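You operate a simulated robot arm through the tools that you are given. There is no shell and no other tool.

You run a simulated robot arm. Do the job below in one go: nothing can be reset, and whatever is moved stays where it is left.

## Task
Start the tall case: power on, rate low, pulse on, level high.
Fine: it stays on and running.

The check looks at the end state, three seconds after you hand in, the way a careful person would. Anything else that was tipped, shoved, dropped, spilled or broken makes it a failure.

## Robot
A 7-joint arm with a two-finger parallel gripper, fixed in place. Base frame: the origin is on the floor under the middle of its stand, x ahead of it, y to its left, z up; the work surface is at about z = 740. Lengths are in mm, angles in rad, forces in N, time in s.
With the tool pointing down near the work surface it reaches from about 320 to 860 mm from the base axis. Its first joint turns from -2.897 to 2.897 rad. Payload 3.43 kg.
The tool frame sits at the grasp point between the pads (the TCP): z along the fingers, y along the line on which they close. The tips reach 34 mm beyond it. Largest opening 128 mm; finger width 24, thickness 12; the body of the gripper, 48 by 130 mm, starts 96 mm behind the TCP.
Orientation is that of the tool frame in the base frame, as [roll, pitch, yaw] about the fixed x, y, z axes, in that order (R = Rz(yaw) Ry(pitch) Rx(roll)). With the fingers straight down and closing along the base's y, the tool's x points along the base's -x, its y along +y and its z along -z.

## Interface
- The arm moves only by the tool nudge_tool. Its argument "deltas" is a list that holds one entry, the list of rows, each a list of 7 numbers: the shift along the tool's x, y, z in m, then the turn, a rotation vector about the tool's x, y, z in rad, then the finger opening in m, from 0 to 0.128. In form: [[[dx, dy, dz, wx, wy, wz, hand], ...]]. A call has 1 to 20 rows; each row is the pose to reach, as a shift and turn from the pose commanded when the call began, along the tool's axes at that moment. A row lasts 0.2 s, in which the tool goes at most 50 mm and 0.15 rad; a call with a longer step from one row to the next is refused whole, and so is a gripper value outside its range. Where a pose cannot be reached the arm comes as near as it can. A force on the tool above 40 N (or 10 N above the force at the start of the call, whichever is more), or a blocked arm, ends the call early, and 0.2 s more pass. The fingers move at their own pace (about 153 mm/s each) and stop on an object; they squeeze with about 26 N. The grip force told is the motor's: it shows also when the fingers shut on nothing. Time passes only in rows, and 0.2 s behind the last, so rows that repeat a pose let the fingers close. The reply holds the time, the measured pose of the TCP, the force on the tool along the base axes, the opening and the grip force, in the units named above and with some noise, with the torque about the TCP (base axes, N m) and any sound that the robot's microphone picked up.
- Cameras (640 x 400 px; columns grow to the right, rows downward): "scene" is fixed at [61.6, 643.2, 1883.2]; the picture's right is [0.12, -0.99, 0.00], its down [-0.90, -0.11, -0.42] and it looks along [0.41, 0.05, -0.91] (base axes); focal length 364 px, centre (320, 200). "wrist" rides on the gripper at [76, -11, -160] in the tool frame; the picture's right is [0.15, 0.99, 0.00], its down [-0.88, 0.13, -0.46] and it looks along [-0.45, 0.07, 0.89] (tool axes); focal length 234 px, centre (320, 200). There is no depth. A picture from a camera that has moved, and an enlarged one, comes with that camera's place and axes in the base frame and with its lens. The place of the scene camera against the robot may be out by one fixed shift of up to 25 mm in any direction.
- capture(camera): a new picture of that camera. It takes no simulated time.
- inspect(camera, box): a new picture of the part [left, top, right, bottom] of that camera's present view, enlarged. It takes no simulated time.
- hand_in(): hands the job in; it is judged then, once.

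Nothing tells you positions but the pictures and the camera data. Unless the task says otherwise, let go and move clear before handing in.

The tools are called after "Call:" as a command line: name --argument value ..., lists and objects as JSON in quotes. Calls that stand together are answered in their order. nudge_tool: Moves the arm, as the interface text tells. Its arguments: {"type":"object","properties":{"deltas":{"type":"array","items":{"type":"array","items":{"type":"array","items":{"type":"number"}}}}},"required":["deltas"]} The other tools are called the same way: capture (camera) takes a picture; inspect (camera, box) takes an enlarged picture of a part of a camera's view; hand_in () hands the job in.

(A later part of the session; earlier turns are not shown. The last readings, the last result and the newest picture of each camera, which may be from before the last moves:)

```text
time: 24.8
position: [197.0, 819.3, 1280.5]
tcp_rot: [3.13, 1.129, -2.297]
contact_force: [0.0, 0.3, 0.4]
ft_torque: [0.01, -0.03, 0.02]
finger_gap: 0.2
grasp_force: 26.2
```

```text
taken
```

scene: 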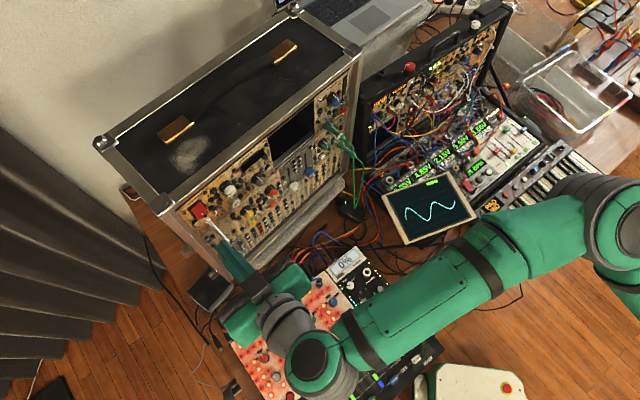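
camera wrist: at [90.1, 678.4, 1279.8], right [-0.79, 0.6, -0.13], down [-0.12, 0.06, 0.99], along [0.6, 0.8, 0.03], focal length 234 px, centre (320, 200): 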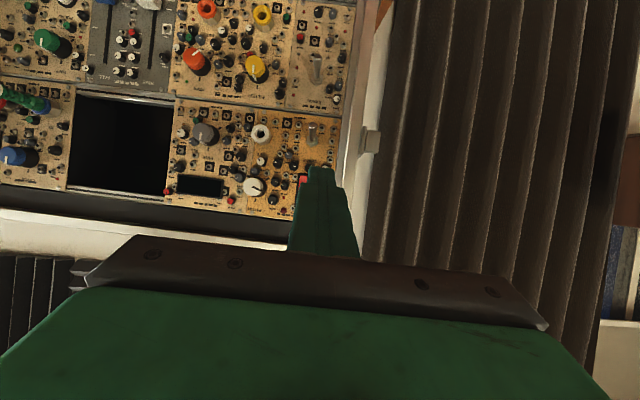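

The hand is now in front of the POWER switch with fingers closed. I'll zoom in to see the switch and its state.

Call:
inspect --camera "wrist" --box '[240, 100, 360, 230]'

Call:
inspect --camera "scene" --box '[170, 170, 270, 290]'

```text
3.08 times, centred on (300, 165) of wrist
camera zoom: at [90.1, 678.4, 1279.8], right [-0.79, 0.6, -0.13], down [-0.12, 0.06, 0.99], along [0.6, 0.8, 0.03], focal length 720 px, centre (382, 308)
```

zoom: 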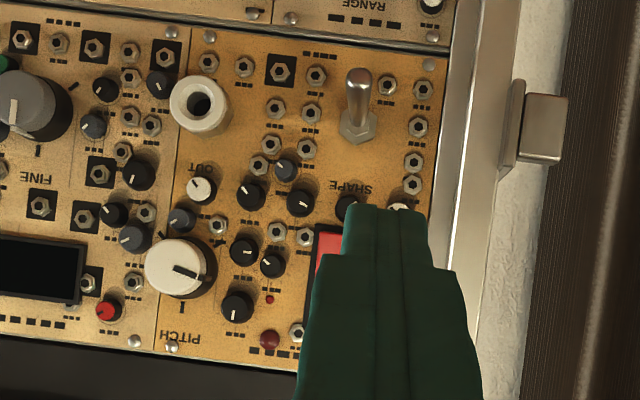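

```text
3.33 times, centred on (220, 230) of scene
camera zoom: at [61.6, 643.2, 1883.2], right [0.12, -0.99, 0.0], down [-0.9, -0.11, -0.42], along [0.41, 0.05, -0.91], focal length 1215 px, centre (653, 100)
```

zoom: 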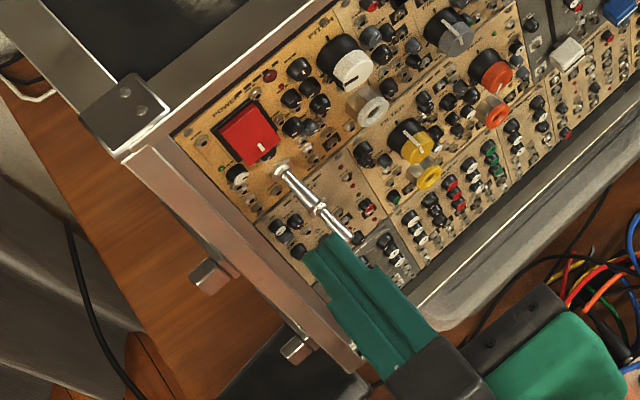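

The fingertips hide the rocker. I'll shift up and right a little to see it unobstructed.

Call:
nudge_tool --deltas '[[[-0.0226, -0.02, -0.0107, 0, 0, 0, 0], [-0.0452, -0.04, -0.0214, 0, 0, 0, 0], [-0.0452, -0.04, -0.0214, 0, 0, 0, 0]]]'

Call:
inspect --camera "wrist" --box '[300, 90, 420, 200]'

Call:
capture --camera "wrist"

```text
time: 25.8
position: [226.7, 794.2, 1314.1]
tcp_rot: [3.132, 1.104, -2.293]
contact_force: [-0.4, -0.6, 0.4]
ft_torque: [-0.05, -0.03, -0.01]
finger_gap: 0.0
grasp_force: 26.1
stopped in row 3: the arm was blocked; the commanded pose is now the measured one
```

```text
3.64 times, centred on (360, 145) of wrist
camera zoom: at [120.2, 654.0, 1317.3], right [-0.79, 0.6, -0.13], down [-0.1, 0.08, 0.99], along [0.6, 0.8, 0.0], focal length 852 px, centre (174, 400)
```

zoom: 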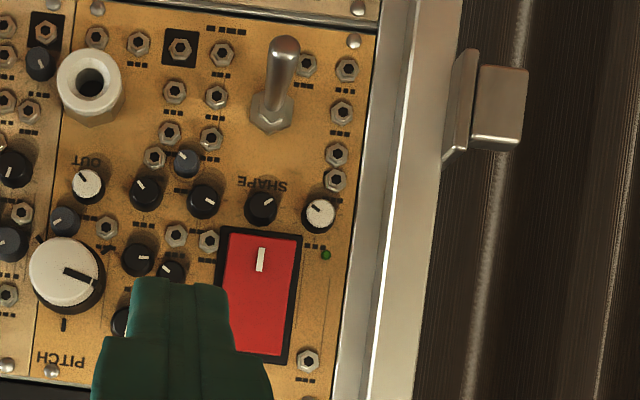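

```text
taken
camera wrist: at [120.2, 654.0, 1317.3], right [-0.79, 0.6, -0.13], down [-0.1, 0.08, 0.99], along [0.6, 0.8, 0.0], focal length 234 px, centre (320, 200)
```

wrist: 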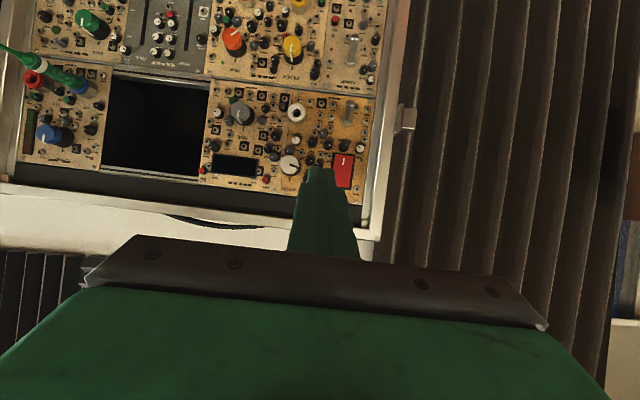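

The rocker is visible now: its white mark is on the lower half. The arm reported "blocked" again, so I'll check the scene for any contact.

Call:
capture --camera "scene"

Call:
inspect --camera "scene" --box '[200, 180, 500, 400]'

Call:
inspect --camera "wrist" --box '[325, 145, 365, 195]'

```text
taken
```

scene: 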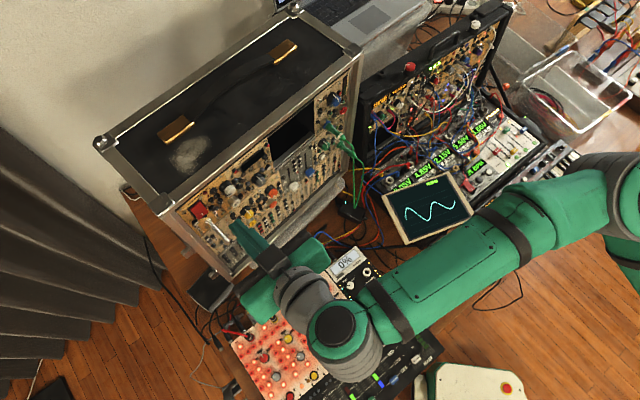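

```text
1.82 times, centred on (350, 290) of scene
camera zoom: at [61.6, 643.2, 1883.2], right [0.12, -0.99, 0.0], down [-0.9, -0.11, -0.42], along [0.41, 0.05, -0.91], focal length 663 px, centre (266, 36)
```

zoom: 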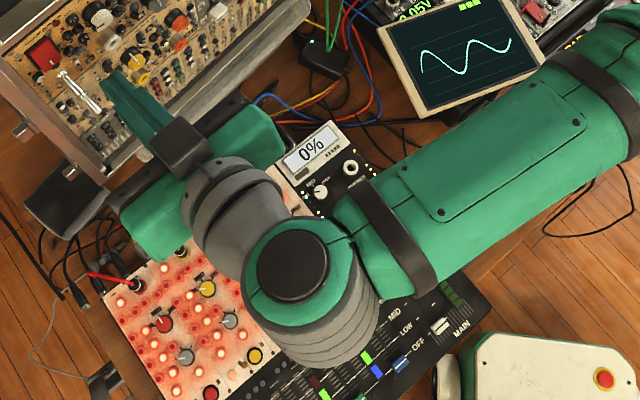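

```text
8.00 times, centred on (345, 170) of wrist
camera zoom: at [120.2, 654.0, 1317.3], right [-0.79, 0.6, -0.13], down [-0.1, 0.08, 0.99], along [0.6, 0.8, 0.0], focal length 1873 px, centre (120, 440)
```

zoom: 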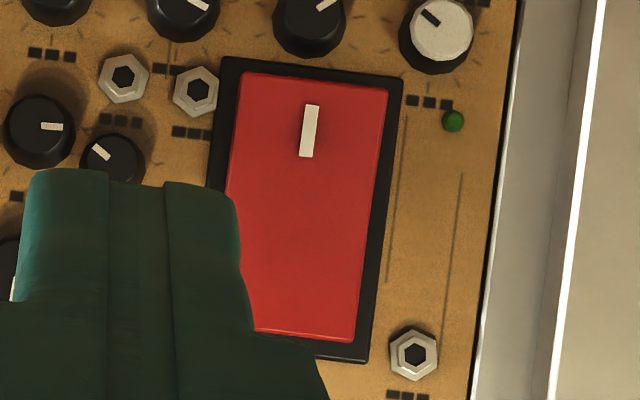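

The POWER rocker centre is at about u=-381, v=1276, with the marked lower half to be pressed near v=1265. I'll bring the closed fingertips just in front of that lower half.

Call:
nudge_tool --deltas '[[[0.003, 0.0085, 0.0183, 0, 0, 0, 0], [0.0059, 0.017, 0.0366, 0, 0, 0, 0], [0.0089, 0.0255, 0.0549, 0, 0, 0, 0], [0.0118, 0.034, 0.0732, 0, 0, 0, 0], [0.0118, 0.034, 0.0732, 0, 0, 0, 0]]]'

Call:
capture --camera "wrist"

Call:
inspect --camera "scene" --box '[170, 170, 270, 270]'

```text
time: 27.0
position: [239.2, 861.9, 1279.1]
tcp_rot: [3.135, 1.115, -2.291]
contact_force: [0.1, -0.4, 0.2]
ft_torque: [0.01, 0.01, 0.03]
finger_gap: 0.1
grasp_force: 26.1
```

```text
taken
camera wrist: at [132.6, 721.1, 1280.1], right [-0.79, 0.6, -0.13], down [-0.11, 0.07, 0.99], along [0.6, 0.8, 0.01], focal length 234 px, centre (320, 200)
```

wrist: 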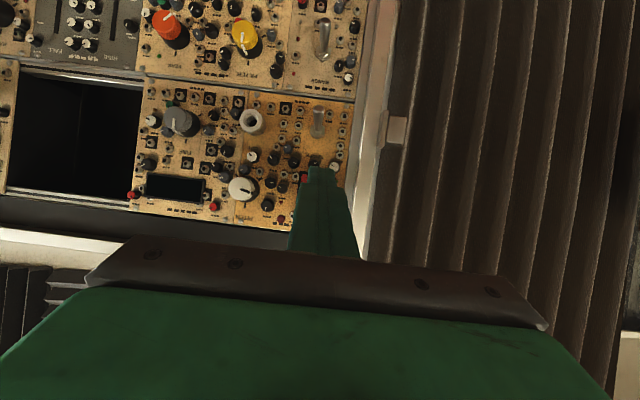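

```text
4.00 times, centred on (220, 220) of scene
camera zoom: at [61.6, 643.2, 1883.2], right [0.12, -0.99, 0.0], down [-0.9, -0.11, -0.42], along [0.41, 0.05, -0.91], focal length 1458 px, centre (720, 120)
```

zoom: 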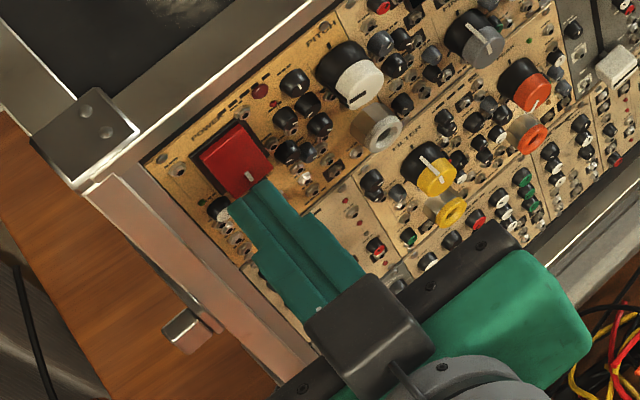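

Fingertips are about 20 mm before the rocker, slightly high. I'll correct downward and advance in small steps, watching the force.

Call:
nudge_tool --deltas '[[[0.0011, 0, 0.0073, 0, 0, 0, 0], [0.0022, 0, 0.0145, 0, 0, 0, 0], [0.0022, 0, 0.0145, 0, 0, 0, 0]]]'

Call:
inspect --camera "scene" --box '[190, 180, 250, 240]'

Call:
inspect --camera "wrist" --box '[280, 140, 360, 210]'

```text
time: 27.6
position: [241.2, 868.4, 1274.4]
tcp_rot: [3.134, 1.114, -2.289]
contact_force: [-8.2, -20.8, 4.2]
ft_torque: [-0.03, -0.12, -0.21]
finger_gap: 0.4
grasp_force: 26.1
heard: click
stopped in row 2: the force on the tool passed its limit at 50 N (the readings are from after the stop); the commanded pose is now the measured one
```

```text
6.67 times, centred on (220, 210) of scene
camera zoom: at [61.6, 643.2, 1883.2], right [0.12, -0.99, 0.0], down [-0.9, -0.11, -0.42], along [0.41, 0.05, -0.91], focal length 2430 px, centre (987, 133)
```

zoom: 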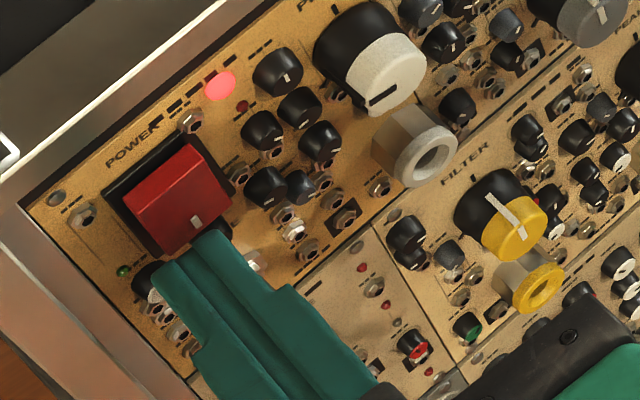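

```text
5.71 times, centred on (320, 175) of wrist
camera zoom: at [135.0, 726.7, 1275.4], right [-0.79, 0.6, -0.13], down [-0.11, 0.07, 0.99], along [0.6, 0.8, 0.01], focal length 1338 px, centre (320, 343)
```

zoom: 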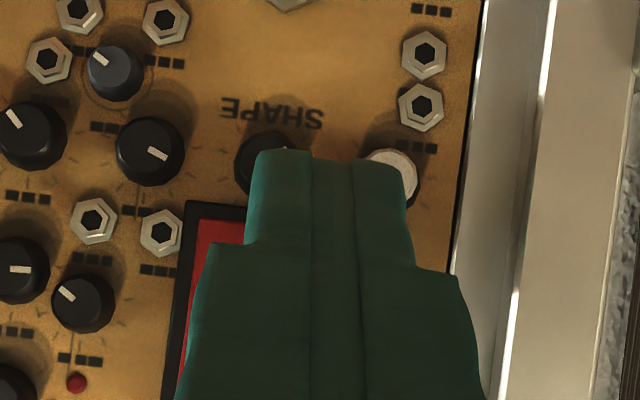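

A click was heard and the red power lamp lit: POWER is on. I'll back straight off.

Call:
nudge_tool --deltas '[[[0.0088, 0, -0.018, 0, 0, 0, 0], [0.0176, 0, -0.0359, 0, 0, 0, 0], [0.0264, 0, -0.0539, 0, 0, 0, 0], [0.0352, 0, -0.0718, 0, 0, 0, 0], [0.0352, 0, -0.0718, 0, 0, 0, 0]]]'

Call:
inspect --camera "scene" --box '[180, 170, 260, 240]'

Call:
inspect --camera "scene" --box '[290, 60, 380, 220]'

Call:
capture --camera "wrist"

```text
time: 28.8
position: [189.6, 808.3, 1273.0]
tcp_rot: [3.134, 1.113, -2.29]
contact_force: [-0.1, -0.3, -0.4]
ft_torque: [0.0, -0.02, -0.01]
finger_gap: 0.0
grasp_force: 26.5
```

```text
5.71 times, centred on (220, 205) of scene
camera zoom: at [61.6, 643.2, 1883.2], right [0.12, -0.99, 0.0], down [-0.9, -0.11, -0.42], along [0.41, 0.05, -0.91], focal length 2083 px, centre (891, 171)
```

zoom: 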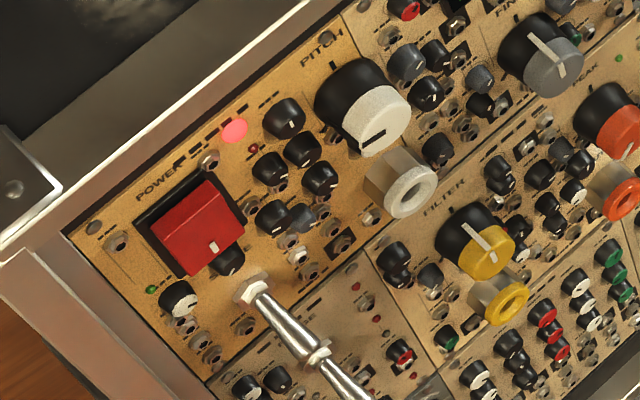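

```text
2.50 times, centred on (335, 140) of scene
camera zoom: at [61.6, 643.2, 1883.2], right [0.12, -0.99, 0.0], down [-0.9, -0.11, -0.42], along [0.41, 0.05, -0.91], focal length 911 px, centre (282, 350)
```

zoom: 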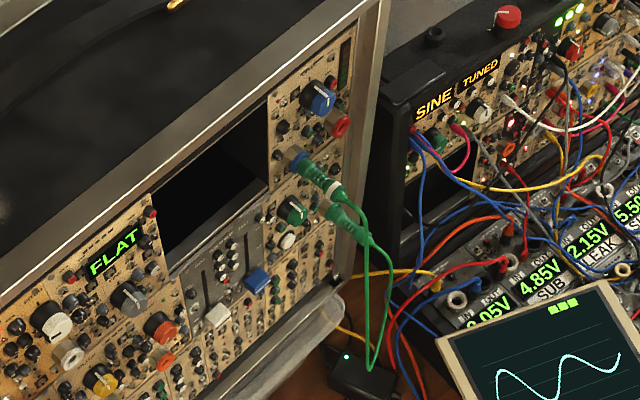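

```text
taken
camera wrist: at [84.0, 668.0, 1274.4], right [-0.79, 0.6, -0.13], down [-0.11, 0.07, 0.99], along [0.6, 0.8, 0.01], focal length 234 px, centre (320, 200)
```

wrist: 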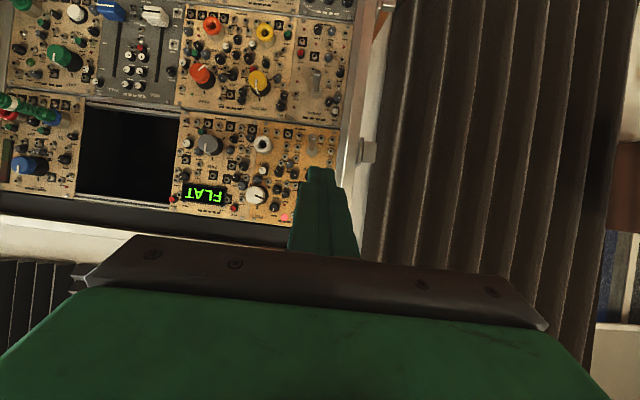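

POWER is on (lamp lit, display shows "FLAT"). Next is RATE: I'll travel right at a safe distance, turning the tool to point more to the right so it comes at the RATE knob from the left, clear of the hanging cable.

Call:
nudge_tool --deltas '[[[0.0104, -0.0335, 0.0025, 0.054, 0, 0.026, 0], [0.0207, -0.0669, 0.0051, 0.108, 0, 0.053, 0], [0.0311, -0.1004, 0.0076, 0.162, 0, 0.079, 0], [0.0414, -0.1339, 0.0102, 0.215, 0, 0.106, 0.02], [0.0518, -0.1674, 0.0127, 0.269, 0, 0.132, 0.04], [0.0621, -0.2008, 0.0153, 0.323, 0, 0.159, 0.05], [0.0725, -0.2343, 0.0178, 0.377, 0, 0.185, 0.05], [0.0725, -0.2343, 0.0178, 0.377, 0, 0.185, 0.05]]]'

Call:
capture --camera "wrist"

Call:
capture --camera "scene"

```text
time: 30.6
position: [356.1, 643.6, 1190.3]
tcp_rot: [3.141, 1.096, -2.704]
contact_force: [-0.5, 0.7, -0.4]
ft_torque: [-0.01, 0.01, -0.02]
finger_gap: 49.8
grasp_force: 0.1
```

```text
taken
camera wrist: at [201.9, 558.1, 1194.8], right [-0.48, 0.87, -0.13], down [-0.06, 0.12, 0.99], along [0.87, 0.48, -0.01], focal length 234 px, centre (320, 200)
```

wrist: 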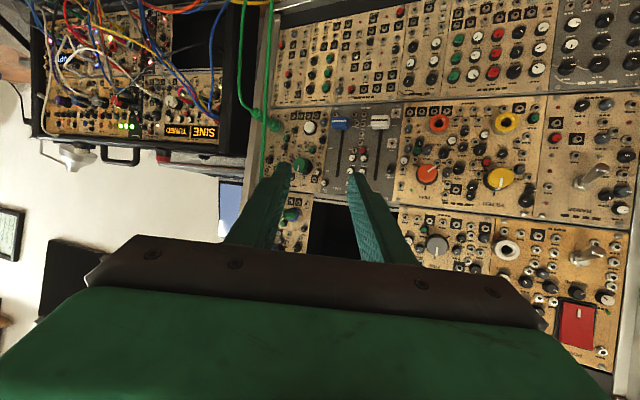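

```text
taken
```

scene: 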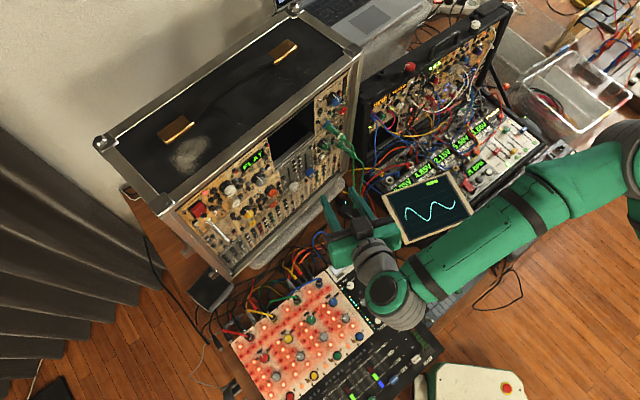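

Call:
inspect --camera "wrist" --box '[255, 95, 335, 185]'

Call:
inspect --camera "wrist" --box '[240, 0, 360, 240]'

Call:
inspect --camera "wrist" --box '[540, 280, 620, 360]'

```text
4.44 times, centred on (295, 140) of wrist
camera zoom: at [201.9, 558.1, 1194.8], right [-0.48, 0.87, -0.13], down [-0.06, 0.12, 0.99], along [0.87, 0.48, -0.01], focal length 1041 px, centre (431, 467)
```

zoom: 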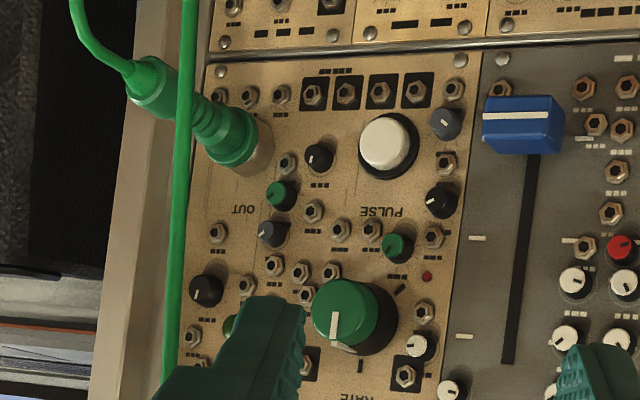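

```text
1.67 times, centred on (300, 120) of wrist
camera zoom: at [201.9, 558.1, 1194.8], right [-0.48, 0.87, -0.13], down [-0.06, 0.12, 0.99], along [0.87, 0.48, -0.01], focal length 390 px, centre (353, 333)
```

zoom: 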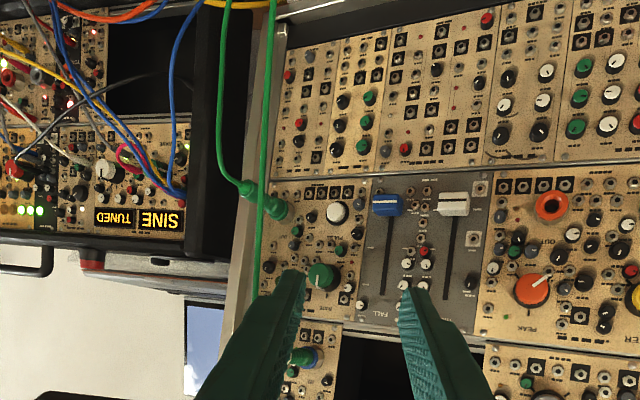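

```text
5.00 times, centred on (580, 320) of wrist
camera zoom: at [201.9, 558.1, 1194.8], right [-0.48, 0.87, -0.13], down [-0.06, 0.12, 0.99], along [0.87, 0.48, -0.01], focal length 1171 px, centre (-980, -400)
```

zoom: 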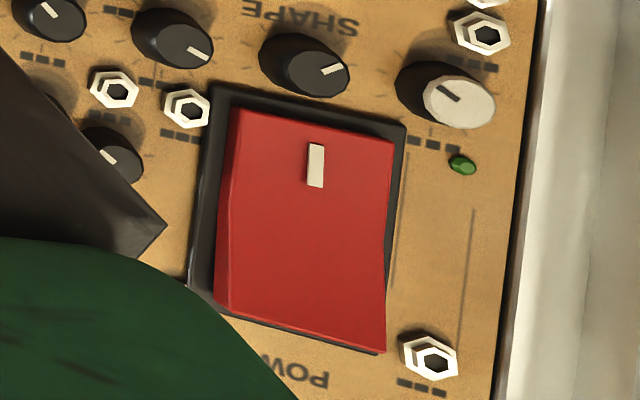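

The view from the left shows the RATE knob clear of the cable from this side: cap at n≈861, u≈-61, v≈1146; the cable hangs at n≈779, u≈-51. I'll roll the hand so the pads can close squarely on the knob, and move to a pre-grasp point.

Call:
nudge_tool --deltas '[[[-0.0057, -0.0043, 0.01, 0, 0, -0.13, 0.045], [-0.0113, -0.0085, 0.02, 0, 0, -0.26, 0.04], [-0.017, -0.0128, 0.03, 0, 0, -0.39, 0.036], [-0.0227, -0.0171, 0.04, 0, 0, -0.52, 0.036], [-0.0283, -0.0213, 0.05, 0, 0, -0.65, 0.036], [-0.034, -0.0256, 0.0604, 0, 0, -0.78, 0.036], [-0.034, -0.0256, 0.0604, 0, 0, -0.78, 0.036]]]'

Call:
capture --camera "wrist"

Call:
inspect --camera "scene" --box '[290, 80, 420, 240]'

```text
time: 32.4
position: [429.5, 646.4, 1168.3]
tcp_rot: [-2.24, 0.665, -1.591]
contact_force: [0.4, -0.3, 0.4]
ft_torque: [-0.01, -0.02, 0.03]
finger_gap: 36.1
grasp_force: 0.0
stopped in row 7: the arm was blocked; the commanded pose is now the measured one
```

```text
taken
camera wrist: at [308.5, 523.9, 1205.8], right [-0.61, 0.38, -0.7], down [-0.43, 0.59, 0.69], along [0.67, 0.72, -0.2], focal length 234 px, centre (320, 200)
```

wrist: 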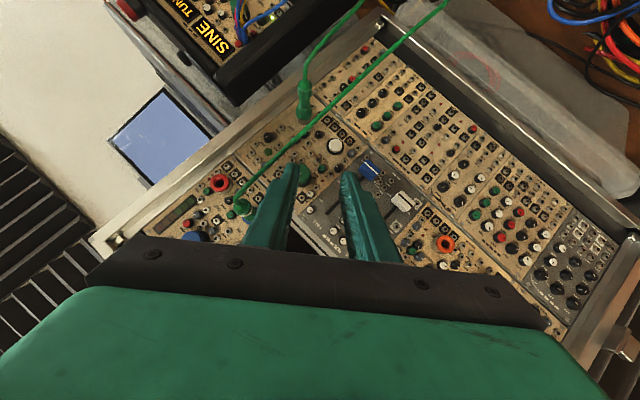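

```text
2.50 times, centred on (355, 160) of scene
camera zoom: at [61.6, 643.2, 1883.2], right [0.12, -0.99, 0.0], down [-0.9, -0.11, -0.42], along [0.41, 0.05, -0.91], focal length 911 px, centre (232, 300)
```

zoom: 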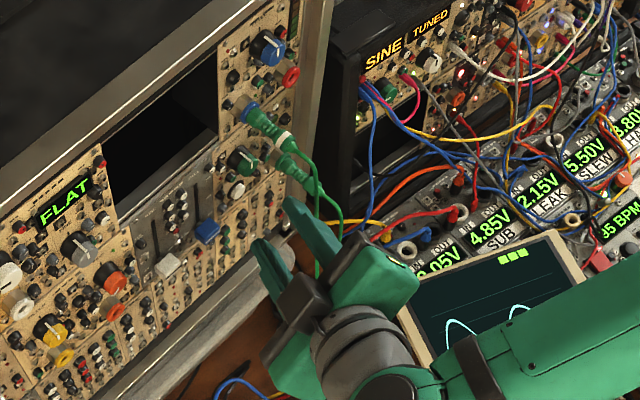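

The hand sits about 25 mm lower than asked; I'll check with a null move whether it settles.

Call:
nudge_tool --deltas '[[[0, 0, 0, 0, 0, 0, 0.036], [0, 0, 0, 0, 0, 0, 0.036], [0, 0, 0, 0, 0, 0, 0.036]]]'

```text
time: 33.2
position: [427.5, 648.3, 1168.6]
tcp_rot: [-2.241, 0.664, -1.587]
contact_force: [0.6, -0.1, 0.8]
ft_torque: [0.0, -0.01, -0.02]
finger_gap: 36.4
grasp_force: 0.1
```

Call:
nudge_tool --deltas '[[[-0.0046, -0.0046, -0.0037, 0, 0, 0, 0.036], [-0.0093, -0.0093, -0.0073, 0, 0, 0, 0.036], [-0.0093, -0.0093, -0.0073, 0, 0, 0, 0.036], [-0.0093, -0.0093, -0.0073, 0, 0, 0, 0.036]]]'

```text
time: 34.2
position: [428.4, 647.2, 1174.8]
tcp_rot: [-2.256, 0.659, -1.602]
contact_force: [0.0, 0.8, 0.2]
ft_torque: [0.02, 0.01, 0.0]
finger_gap: 35.9
grasp_force: 0.1
```

Upward motion only partly follows. I'll look at the arm posture again for any obstruction.

Call:
capture --camera "scene"

Call:
inspect --camera "scene" --box '[340, 180, 640, 380]'

```text
taken
```

scene: 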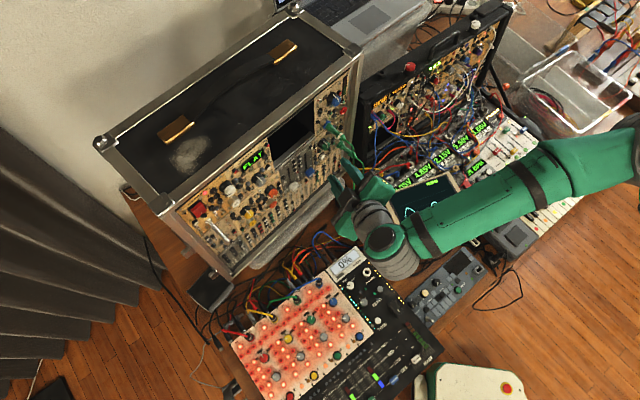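

```text
2.00 times, centred on (490, 280) of scene
camera zoom: at [61.6, 643.2, 1883.2], right [0.12, -0.99, 0.0], down [-0.9, -0.11, -0.42], along [0.41, 0.05, -0.91], focal length 729 px, centre (-20, 40)
```

zoom: 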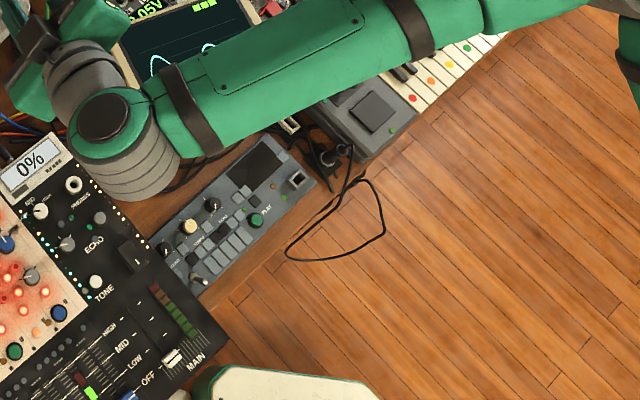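

No visible obstruction. I'll test advancing along the tool axis by 20 mm (still clear of the knob) to see how it tracks.

Call:
nudge_tool --deltas '[[[0, 0, 0.01, 0, 0, 0, 0.036], [0, 0, 0.02, 0, 0, 0, 0.036], [0, 0, 0.02, 0, 0, 0, 0.036]]]'

```text
time: 35.0
position: [446.6, 655.2, 1176.4]
tcp_rot: [-2.24, 0.667, -1.59]
contact_force: [-0.3, 1.0, -0.1]
ft_torque: [0.01, 0.0, -0.01]
finger_gap: 36.0
grasp_force: 0.0
```

Call:
nudge_tool --deltas '[[[0, 0, 0, 0, 0, 0, 0.036], [0, 0, 0, 0, 0, 0, 0.036], [0, 0, 0, 0, 0, 0, 0.036], [0, 0, 0, 0, 0, 0, 0.036], [0, 0, 0, 0, 0, 0, 0.036]]]'

```text
time: 36.2
position: [445.1, 654.4, 1173.4]
tcp_rot: [-2.238, 0.664, -1.589]
contact_force: [-0.3, 0.2, 0.5]
ft_torque: [0.02, 0.03, 0.01]
finger_gap: 36.2
grasp_force: 0.2
```

The arm simply settles slowly (about 1 s), so I'll use slower moves with settling rows. Next: align with the RATE knob axis and approach to ~40 mm along the tool.

Call:
nudge_tool --deltas '[[[-0.0029, -0.002, 0.004, 0, 0, 0, 0.036], [-0.0058, -0.004, 0.008, 0, 0, 0, 0.036], [-0.0087, -0.006, 0.012, 0, 0, 0, 0.036], [-0.0116, -0.0079, 0.016, 0, 0, 0, 0.036], [-0.0116, -0.0079, 0.016, 0, 0, 0, 0.036], [-0.0116, -0.0079, 0.016, 0, 0, 0, 0.036], [-0.0116, -0.0079, 0.016, 0, 0, 0, 0.036], [-0.0116, -0.0079, 0.016, 0, 0, 0, 0.036]]]'

Call:
capture --camera "wrist"

Call:
inspect --camera "wrist" --box '[230, 80, 400, 230]'

Call:
inspect --camera "scene" --box '[300, 90, 400, 210]'

```text
time: 38.0
position: [462.7, 666.7, 1183.8]
tcp_rot: [-2.23, 0.67, -1.582]
contact_force: [-1.0, 0.2, -0.7]
ft_torque: [0.01, 0.0, 0.0]
finger_gap: 35.9
grasp_force: 0.0
```

```text
taken
camera wrist: at [342.5, 542.1, 1219.7], right [-0.6, 0.38, -0.7], down [-0.43, 0.59, 0.69], along [0.67, 0.72, -0.19], focal length 234 px, centre (320, 200)
```

wrist: 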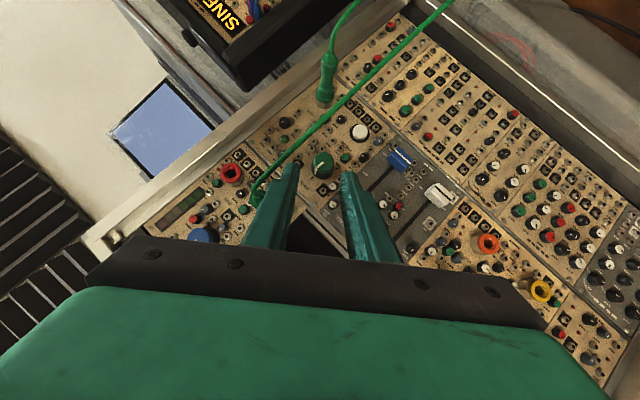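

```text
2.67 times, centred on (315, 155) of wrist
camera zoom: at [342.5, 542.1, 1219.7], right [-0.6, 0.38, -0.7], down [-0.43, 0.59, 0.69], along [0.67, 0.72, -0.19], focal length 624 px, centre (333, 320)
```

zoom: 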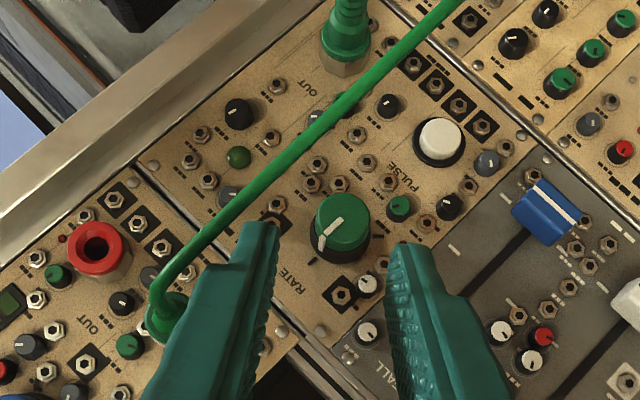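

```text
3.33 times, centred on (350, 150) of scene
camera zoom: at [61.6, 643.2, 1883.2], right [0.12, -0.99, 0.0], down [-0.9, -0.11, -0.42], along [0.41, 0.05, -0.91], focal length 1215 px, centre (220, 367)
```

zoom: 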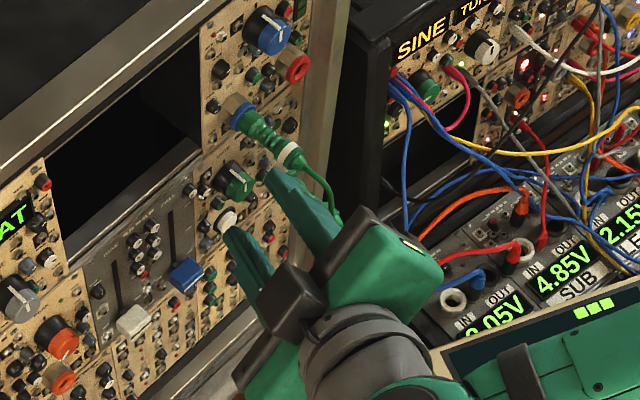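

The knob is between the open fingers in the wrist view, and the fingers clear the plug and cable. I'll advance 25 mm slowly and let it settle.

Call:
nudge_tool --deltas '[[[0, 0, 0.006, 0, 0, 0, 0.036], [0, 0, 0.012, 0, 0, 0, 0.036], [0, 0, 0.018, 0, 0, 0, 0.036], [0, 0, 0.025, 0, 0, 0, 0.036], [0, 0, 0.025, 0, 0, 0, 0.036], [0, 0, 0.025, 0, 0, 0, 0.036], [0, 0, 0.025, 0, 0, 0, 0.036], [0, 0, 0.025, 0, 0, 0, 0.036]]]'

Call:
inspect --camera "wrist" --box '[250, 100, 390, 210]'

Call:
inspect --camera "scene" --box '[310, 100, 380, 180]'

```text
time: 39.8
position: [483.0, 674.3, 1174.2]
tcp_rot: [-2.23, 0.672, -1.582]
contact_force: [0.1, -0.3, 0.2]
ft_torque: [0.02, 0.0, 0.01]
finger_gap: 35.9
grasp_force: 0.0
```

```text
3.64 times, centred on (320, 155) of wrist
camera zoom: at [362.7, 551.7, 1209.2], right [-0.6, 0.38, -0.7], down [-0.43, 0.58, 0.69], along [0.67, 0.72, -0.19], focal length 852 px, centre (320, 364)
```

zoom: 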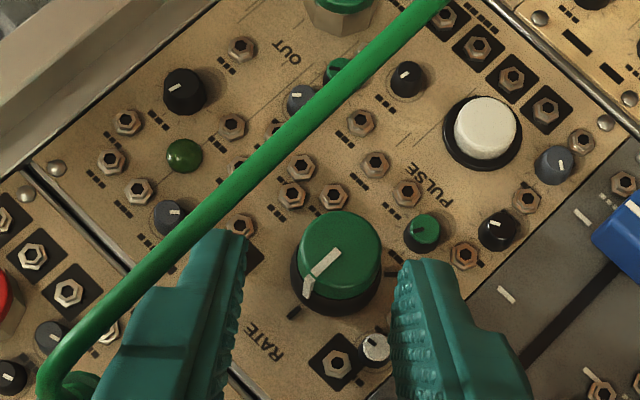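

```text
5.00 times, centred on (345, 140) of scene
camera zoom: at [61.6, 643.2, 1883.2], right [0.12, -0.99, 0.0], down [-0.9, -0.11, -0.42], along [0.41, 0.05, -0.91], focal length 1822 px, centre (195, 500)
```

zoom: 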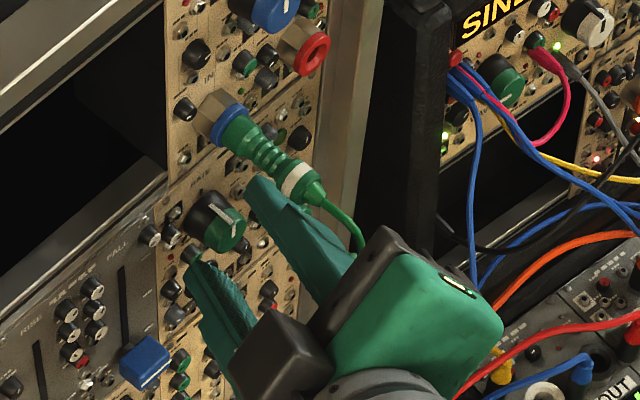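

Depth is close, but the hand is about 7 mm high sideways relative to the knob. I'll correct laterally first and then go in the last ~19 mm.

Call:
nudge_tool --deltas '[[[0.0025, 0.003, 0, 0, 0, 0, 0.036], [0.0051, 0.0059, 0, 0, 0, 0, 0.036], [0.0051, 0.0059, 0, 0, 0, 0, 0.036], [0.0051, 0.0059, 0, 0, 0, 0, 0.036], [0.0051, 0.0059, 0, 0, 0, 0, 0.036]]]'

Call:
inspect --camera "wrist" --box '[250, 100, 390, 210]'

```text
time: 41.0
position: [477.7, 673.4, 1166.4]
tcp_rot: [-2.228, 0.671, -1.582]
contact_force: [0.7, 0.2, -0.5]
ft_torque: [0.02, -0.02, -0.03]
finger_gap: 36.2
grasp_force: 0.2
```

```text
3.64 times, centred on (320, 155) of wrist
camera zoom: at [358.7, 551.1, 1202.2], right [-0.6, 0.38, -0.7], down [-0.43, 0.58, 0.69], along [0.67, 0.72, -0.19], focal length 852 px, centre (320, 364)
```

zoom: 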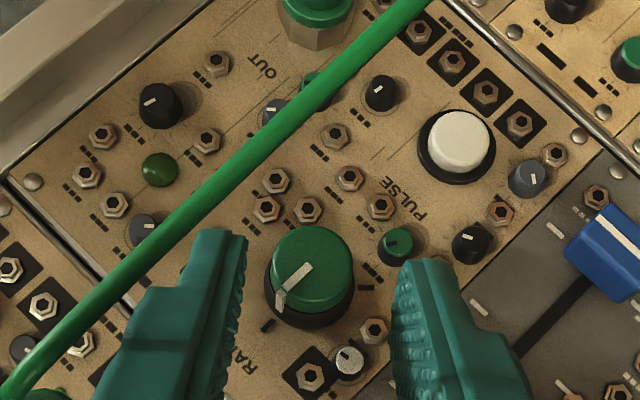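

Now the hand is centred on the knob. Advancing 20 mm along the tool, slowly.

Call:
nudge_tool --deltas '[[[0, 0, 0.004, 0, 0, 0, 0.036], [0, 0, 0.008, 0, 0, 0, 0.036], [0, 0, 0.012, 0, 0, 0, 0.036], [0, 0, 0.016, 0, 0, 0, 0.036], [0, 0, 0.02, 0, 0, 0, 0.036], [0, 0, 0.02, 0, 0, 0, 0.036], [0, 0, 0.02, 0, 0, 0, 0.036], [0, 0, 0.02, 0, 0, 0, 0.036]]]'

Call:
inspect --camera "wrist" --box '[260, 110, 370, 200]'

Call:
inspect --camera "scene" --box '[310, 100, 380, 180]'

```text
time: 42.8
position: [495.7, 682.5, 1157.1]
tcp_rot: [-2.228, 0.673, -1.58]
contact_force: [0.1, 0.2, 0.3]
ft_torque: [-0.04, 0.0, 0.03]
finger_gap: 35.9
grasp_force: 0.1
```

```text
4.44 times, centred on (315, 155) of wrist
camera zoom: at [374.4, 558.4, 1193.1], right [-0.6, 0.38, -0.7], down [-0.43, 0.58, 0.69], along [0.67, 0.72, -0.19], focal length 1041 px, centre (342, 400)
```

zoom: 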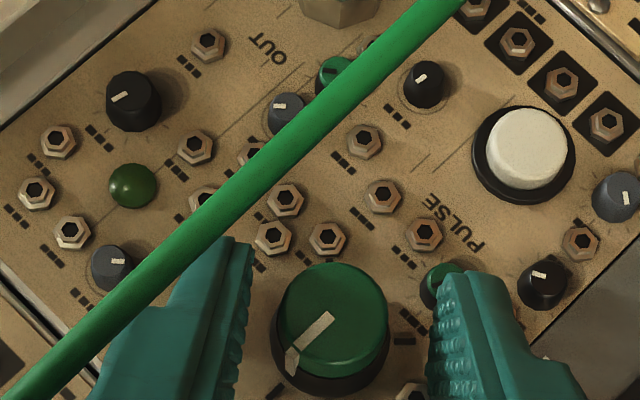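

```text
5.00 times, centred on (345, 140) of scene
camera zoom: at [61.6, 643.2, 1883.2], right [0.12, -0.99, 0.0], down [-0.9, -0.11, -0.42], along [0.41, 0.05, -0.91], focal length 1822 px, centre (195, 500)
```

zoom: 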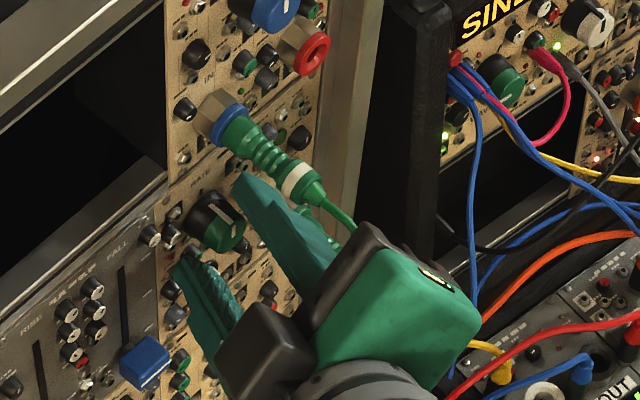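

The fingers flank the knob with no contact. I'll close the fingers on it.

Call:
nudge_tool --deltas '[[[0, 0, 0, 0, 0, 0, 0.03], [0, 0, 0, 0, 0, 0, 0.02], [0, 0, 0, 0, 0, 0, 0.01], [0, 0, 0, 0, 0, 0, 0.01], [0, 0, 0, 0, 0, 0, 0.01]]]'

Call:
inspect --camera "wrist" --box '[260, 110, 370, 200]'

```text
time: 44.0
position: [495.6, 680.9, 1157.5]
tcp_rot: [-2.226, 0.673, -1.58]
contact_force: [4.1, -4.0, 7.0]
ft_torque: [-0.38, 0.12, 0.05]
finger_gap: 21.4
grasp_force: 44.6
```

```text
4.44 times, centred on (315, 155) of wrist
camera zoom: at [375.1, 558.0, 1193.6], right [-0.6, 0.38, -0.7], down [-0.43, 0.58, 0.69], along [0.67, 0.72, -0.19], focal length 1041 px, centre (342, 400)
```

zoom: 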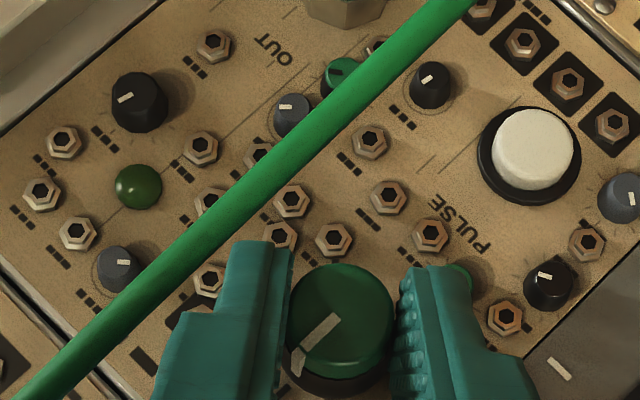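

Gripped (21 mm across). Now I turn the RATE knob counter-clockwise by rotating the hand about the knob axis, first by 0.5 rad.

Call:
nudge_tool --deltas '[[[6e-05, 0.00142, 4e-05, 0.0597, 0, -0.08, 0.01], [0.00023, 0.00282, 0.00017, 0.1194, 0, -0.16, 0.01], [0.00051, 0.0042, 0.00038, 0.1791, 0, -0.24, 0.01], [0.0009, 0.00553, 0.00067, 0.2388, 0, -0.32, 0.01], [0.00139, 0.00681, 0.00104, 0.2985, 0, -0.4, 0.01], [0.00139, 0.00681, 0.00104, 0.2985, 0, -0.4, 0.01], [0.00139, 0.00681, 0.00104, 0.2985, 0, -0.4, 0.01]]]'

Call:
inspect --camera "wrist" --box '[260, 110, 370, 200]'

Call:
inspect --camera "scene" --box '[310, 100, 380, 180]'

```text
time: 45.6
position: [491.3, 684.8, 1153.3]
tcp_rot: [-1.828, 0.314, -1.383]
contact_force: [7.2, -7.9, 16.1]
ft_torque: [-0.04, -0.33, -0.94]
finger_gap: 21.0
grasp_force: 44.7
```

```text
4.44 times, centred on (315, 155) of wrist
camera zoom: at [360.1, 570.2, 1177.6], right [-0.28, 0.11, -0.96], down [-0.62, 0.74, 0.26], along [0.73, 0.67, -0.14], focal length 1041 px, centre (342, 400)
```

zoom: 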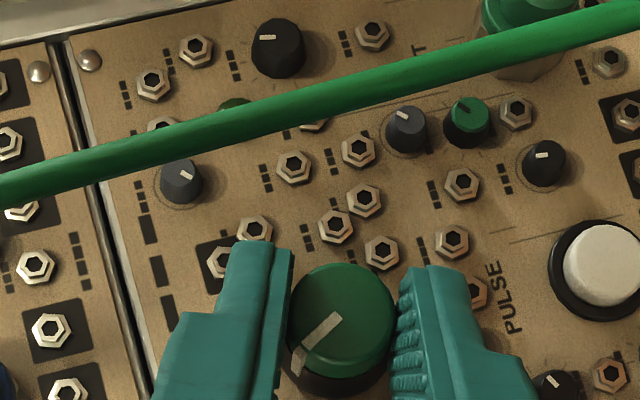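

```text
5.00 times, centred on (345, 140) of scene
camera zoom: at [61.6, 643.2, 1883.2], right [0.12, -0.99, 0.0], down [-0.9, -0.11, -0.42], along [0.41, 0.05, -0.91], focal length 1822 px, centre (195, 500)
```

zoom: 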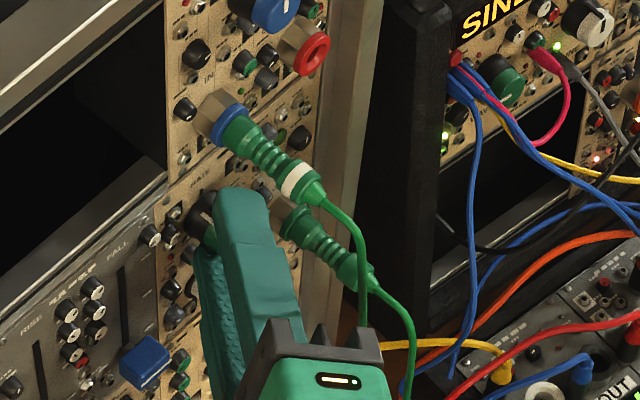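

The knob turns with the hand (pointer stays fixed relative to the fingers), so it has gone about 29° counter-clockwise. I'll continue another 0.5 rad.

Call:
nudge_tool --deltas '[[[6e-05, 0.00142, 4e-05, 0.0597, 0, -0.08, 0.01], [0.00023, 0.00282, 0.00017, 0.1194, 0, -0.16, 0.01], [0.00051, 0.0042, 0.00038, 0.1791, 0, -0.24, 0.01], [0.0009, 0.00553, 0.00067, 0.2388, 0, -0.32, 0.01], [0.00139, 0.00681, 0.00104, 0.2985, 0, -0.4, 0.01], [0.00139, 0.00681, 0.00104, 0.2985, 0, -0.4, 0.01], [0.00139, 0.00681, 0.00104, 0.2985, 0, -0.4, 0.01]]]'

Call:
inspect --camera "wrist" --box '[260, 110, 370, 200]'

Call:
inspect --camera "scene" --box '[290, 90, 400, 220]'

```text
time: 47.2
position: [491.0, 684.1, 1145.9]
tcp_rot: [-1.522, -0.081, -1.339]
contact_force: [12.2, -4.8, 20.3]
ft_torque: [0.34, -0.61, -0.75]
finger_gap: 21.0
grasp_force: 44.6
```

```text
4.44 times, centred on (315, 155) of wrist
camera zoom: at [352.7, 575.7, 1154.6], right [0.1, -0.21, -0.97], down [-0.63, 0.74, -0.23], along [0.77, 0.64, -0.06], focal length 1041 px, centre (342, 400)
```

zoom: 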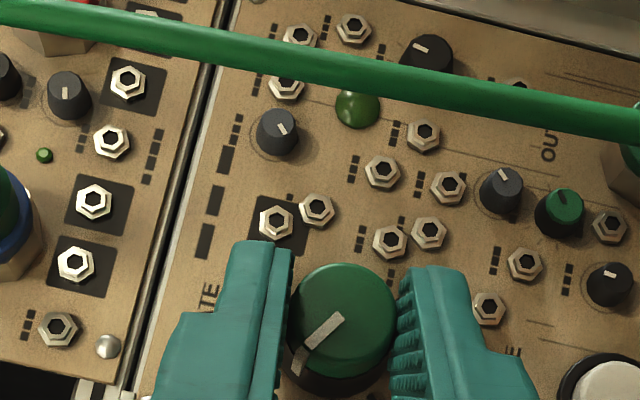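

```text
3.08 times, centred on (345, 155) of scene
camera zoom: at [61.6, 643.2, 1883.2], right [0.12, -0.99, 0.0], down [-0.9, -0.11, -0.42], along [0.41, 0.05, -0.91], focal length 1121 px, centre (243, 338)
```

zoom: 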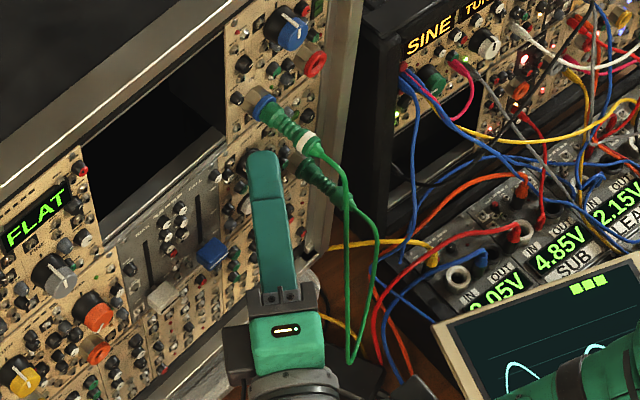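

Turned about 57° so far, without limits. I'll continue, with a small correction to relieve the side force.

Call:
nudge_tool --deltas '[[[0.0005, 0.0002, 0.0004, 0.0597, 0, -0.08, 0.01], [0.001, 0.0012, 0.0007, 0.1194, 0, -0.16, 0.01], [0.0013, 0.0024, 0.001, 0.1791, 0, -0.24, 0.01], [0.0017, 0.0036, 0.0013, 0.2388, 0, -0.32, 0.01], [0.0022, 0.0049, 0.0016, 0.2985, 0, -0.4, 0.01], [0.0022, 0.0049, 0.0016, 0.2985, 0, -0.4, 0.01], [0.0022, 0.0049, 0.0016, 0.2985, 0, -0.4, 0.01]]]'

Call:
inspect --camera "wrist" --box '[260, 110, 370, 200]'

```text
time: 48.8
position: [493.6, 683.4, 1138.5]
tcp_rot: [-1.197, -0.474, -1.425]
contact_force: [-3.8, -11.8, -2.2]
ft_torque: [0.57, -0.37, -0.27]
finger_gap: 20.9
grasp_force: 45.2
```

```text
4.44 times, centred on (315, 155) of wrist
camera zoom: at [354.8, 573.2, 1130.4], right [0.44, -0.49, -0.75], down [-0.47, 0.59, -0.66], along [0.77, 0.64, 0.03], focal length 1041 px, centre (342, 400)
```

zoom: 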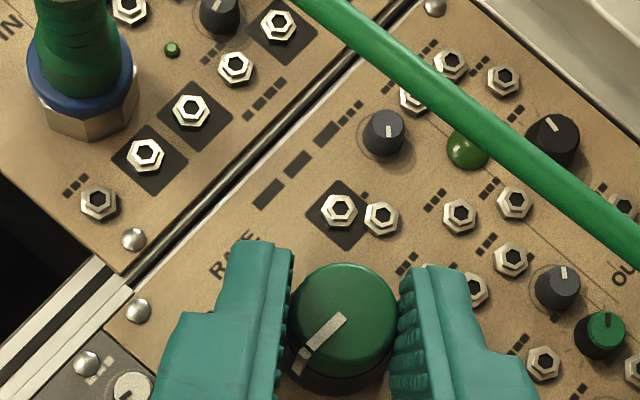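

Turned about 86° now. I'll release, back off 30 mm along the tool, and swing back to the upper-left for another stroke.

Call:
nudge_tool --deltas '[[[0, 0, 0, 0, 0, 0, 0.02], [0, 0, 0, 0, 0, 0, 0.036], [0, 0, 0, 0, 0, 0, 0.036], [0, 0, -0.01, 0, 0, 0, 0.036], [0, 0, -0.02, 0, 0, 0, 0.036], [0, 0, -0.03, 0, 0, 0, 0.036], [0, 0, -0.03, 0, 0, 0, 0.036], [0, 0, -0.03, 0, 0, 0, 0.036]]]'

Call:
inspect --camera "wrist" --box '[240, 90, 390, 210]'

```text
time: 50.6
position: [467.4, 674.3, 1132.6]
tcp_rot: [-1.197, -0.474, -1.427]
contact_force: [0.3, -1.0, 0.4]
ft_torque: [0.01, -0.03, 0.01]
finger_gap: 36.4
grasp_force: 0.1
```

```text
3.33 times, centred on (315, 150) of wrist
camera zoom: at [329.4, 565.1, 1121.7], right [0.44, -0.49, -0.75], down [-0.47, 0.59, -0.66], along [0.77, 0.64, 0.03], focal length 781 px, centre (337, 367)
```

zoom: 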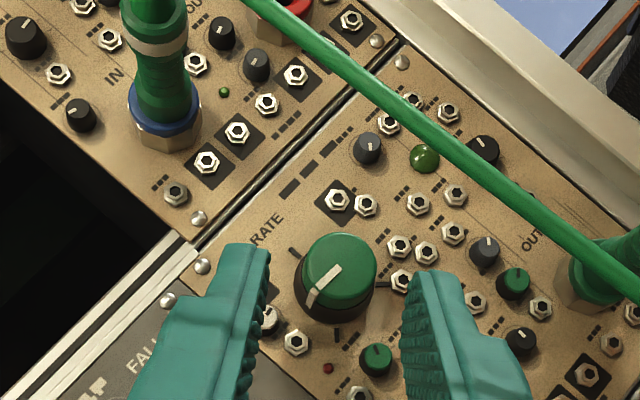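

The pointer is now at 9 o'clock; the low tick is at about 7:30, so ~48° remain. I'll swing the open hand back 1.0 rad around the knob axis.

Call:
nudge_tool --deltas '[[[0.0002, -0.004, 0.0002, -0.0746, 0, 0.1, 0.036], [0.0008, -0.0079, 0.0006, -0.1493, 0, 0.2, 0.036], [0.0018, -0.0117, 0.0013, -0.2239, 0, 0.3, 0.036], [0.0031, -0.0153, 0.0023, -0.2985, 0, 0.4, 0.036], [0.0048, -0.0187, 0.0036, -0.3731, 0, 0.5, 0.036], [0.0069, -0.0218, 0.0051, -0.4478, 0, 0.6, 0.036], [0.0092, -0.0246, 0.0069, -0.5224, 0, 0.7, 0.036], [0.0118, -0.0269, 0.0088, -0.597, 0, 0.8, 0.036], [0.0118, -0.0269, 0.0088, -0.597, 0, 0.8, 0.036], [0.0118, -0.0269, 0.0088, -0.597, 0, 0.8, 0.036], [0.0118, -0.0269, 0.0088, -0.597, 0, 0.8, 0.036]]]'

Call:
inspect --camera "wrist" --box '[240, 90, 390, 210]'

```text
time: 53.0
position: [466.1, 675.8, 1160.3]
tcp_rot: [-1.832, 0.313, -1.386]
contact_force: [0.9, -0.1, -0.3]
ft_torque: [-0.02, 0.01, 0.05]
finger_gap: 35.8
grasp_force: 0.1
```

```text
3.33 times, centred on (315, 150) of wrist
camera zoom: at [334.2, 561.5, 1185.9], right [-0.28, 0.11, -0.95], down [-0.62, 0.74, 0.26], along [0.73, 0.67, -0.14], focal length 781 px, centre (337, 367)
```

zoom: 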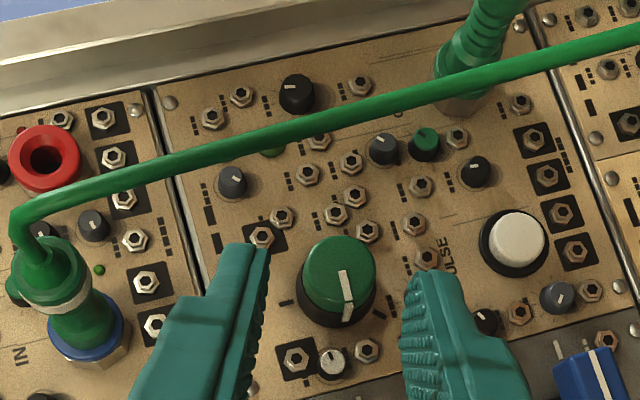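

Aligned again. I'll move in 27.6 mm along the tool and close on the knob.

Call:
nudge_tool --deltas '[[[0, 0, 0.006, 0, 0, 0, 0.036], [0, 0, 0.012, 0, 0, 0, 0.036], [0, 0, 0.018, 0, 0, 0, 0.036], [0, 0, 0.023, 0, 0, 0, 0.036], [0, 0, 0.0276, 0, 0, 0, 0.036], [0, 0, 0.0276, 0, 0, 0, 0.036], [0, 0, 0.0276, 0, 0, 0, 0.036], [0, 0, 0.0276, 0, 0, 0, 0.03], [0, 0, 0.0276, 0, 0, 0, 0.01], [0, 0, 0.0276, 0, 0, 0, 0.01], [0, 0, 0.0276, 0, 0, 0, 0.01]]]'

Call:
inspect --camera "wrist" --box '[260, 110, 370, 200]'

```text
time: 55.4
position: [486.3, 685.5, 1154.5]
tcp_rot: [-1.831, 0.314, -1.382]
contact_force: [-25.4, -5.9, 6.4]
ft_torque: [-0.18, 0.13, -0.48]
finger_gap: 20.5
grasp_force: 44.3
```

```text
4.44 times, centred on (315, 155) of wrist
camera zoom: at [356.4, 569.8, 1179.6], right [-0.28, 0.1, -0.95], down [-0.62, 0.74, 0.26], along [0.73, 0.67, -0.14], focal length 1041 px, centre (342, 400)
```

zoom: 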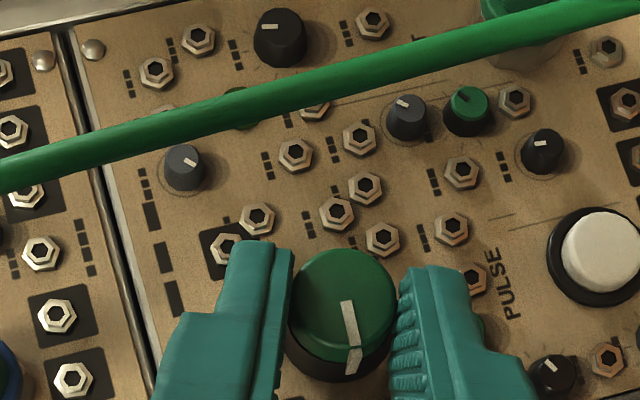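

It is gripped, but there is a 26 N push back; I'll ease off 4 mm along the tool before turning.

Call:
nudge_tool --deltas '[[[0, 0, -0.002, 0, 0, 0, 0.01], [0, 0, -0.004, 0, 0, 0, 0.01], [0, 0, -0.004, 0, 0, 0, 0.01]]]'

```text
time: 56.2
position: [488.1, 684.8, 1154.6]
tcp_rot: [-1.832, 0.312, -1.381]
contact_force: [13.3, 34.4, -3.0]
ft_torque: [0.35, -0.08, 1.49]
finger_gap: 20.5
grasp_force: 45.2
```

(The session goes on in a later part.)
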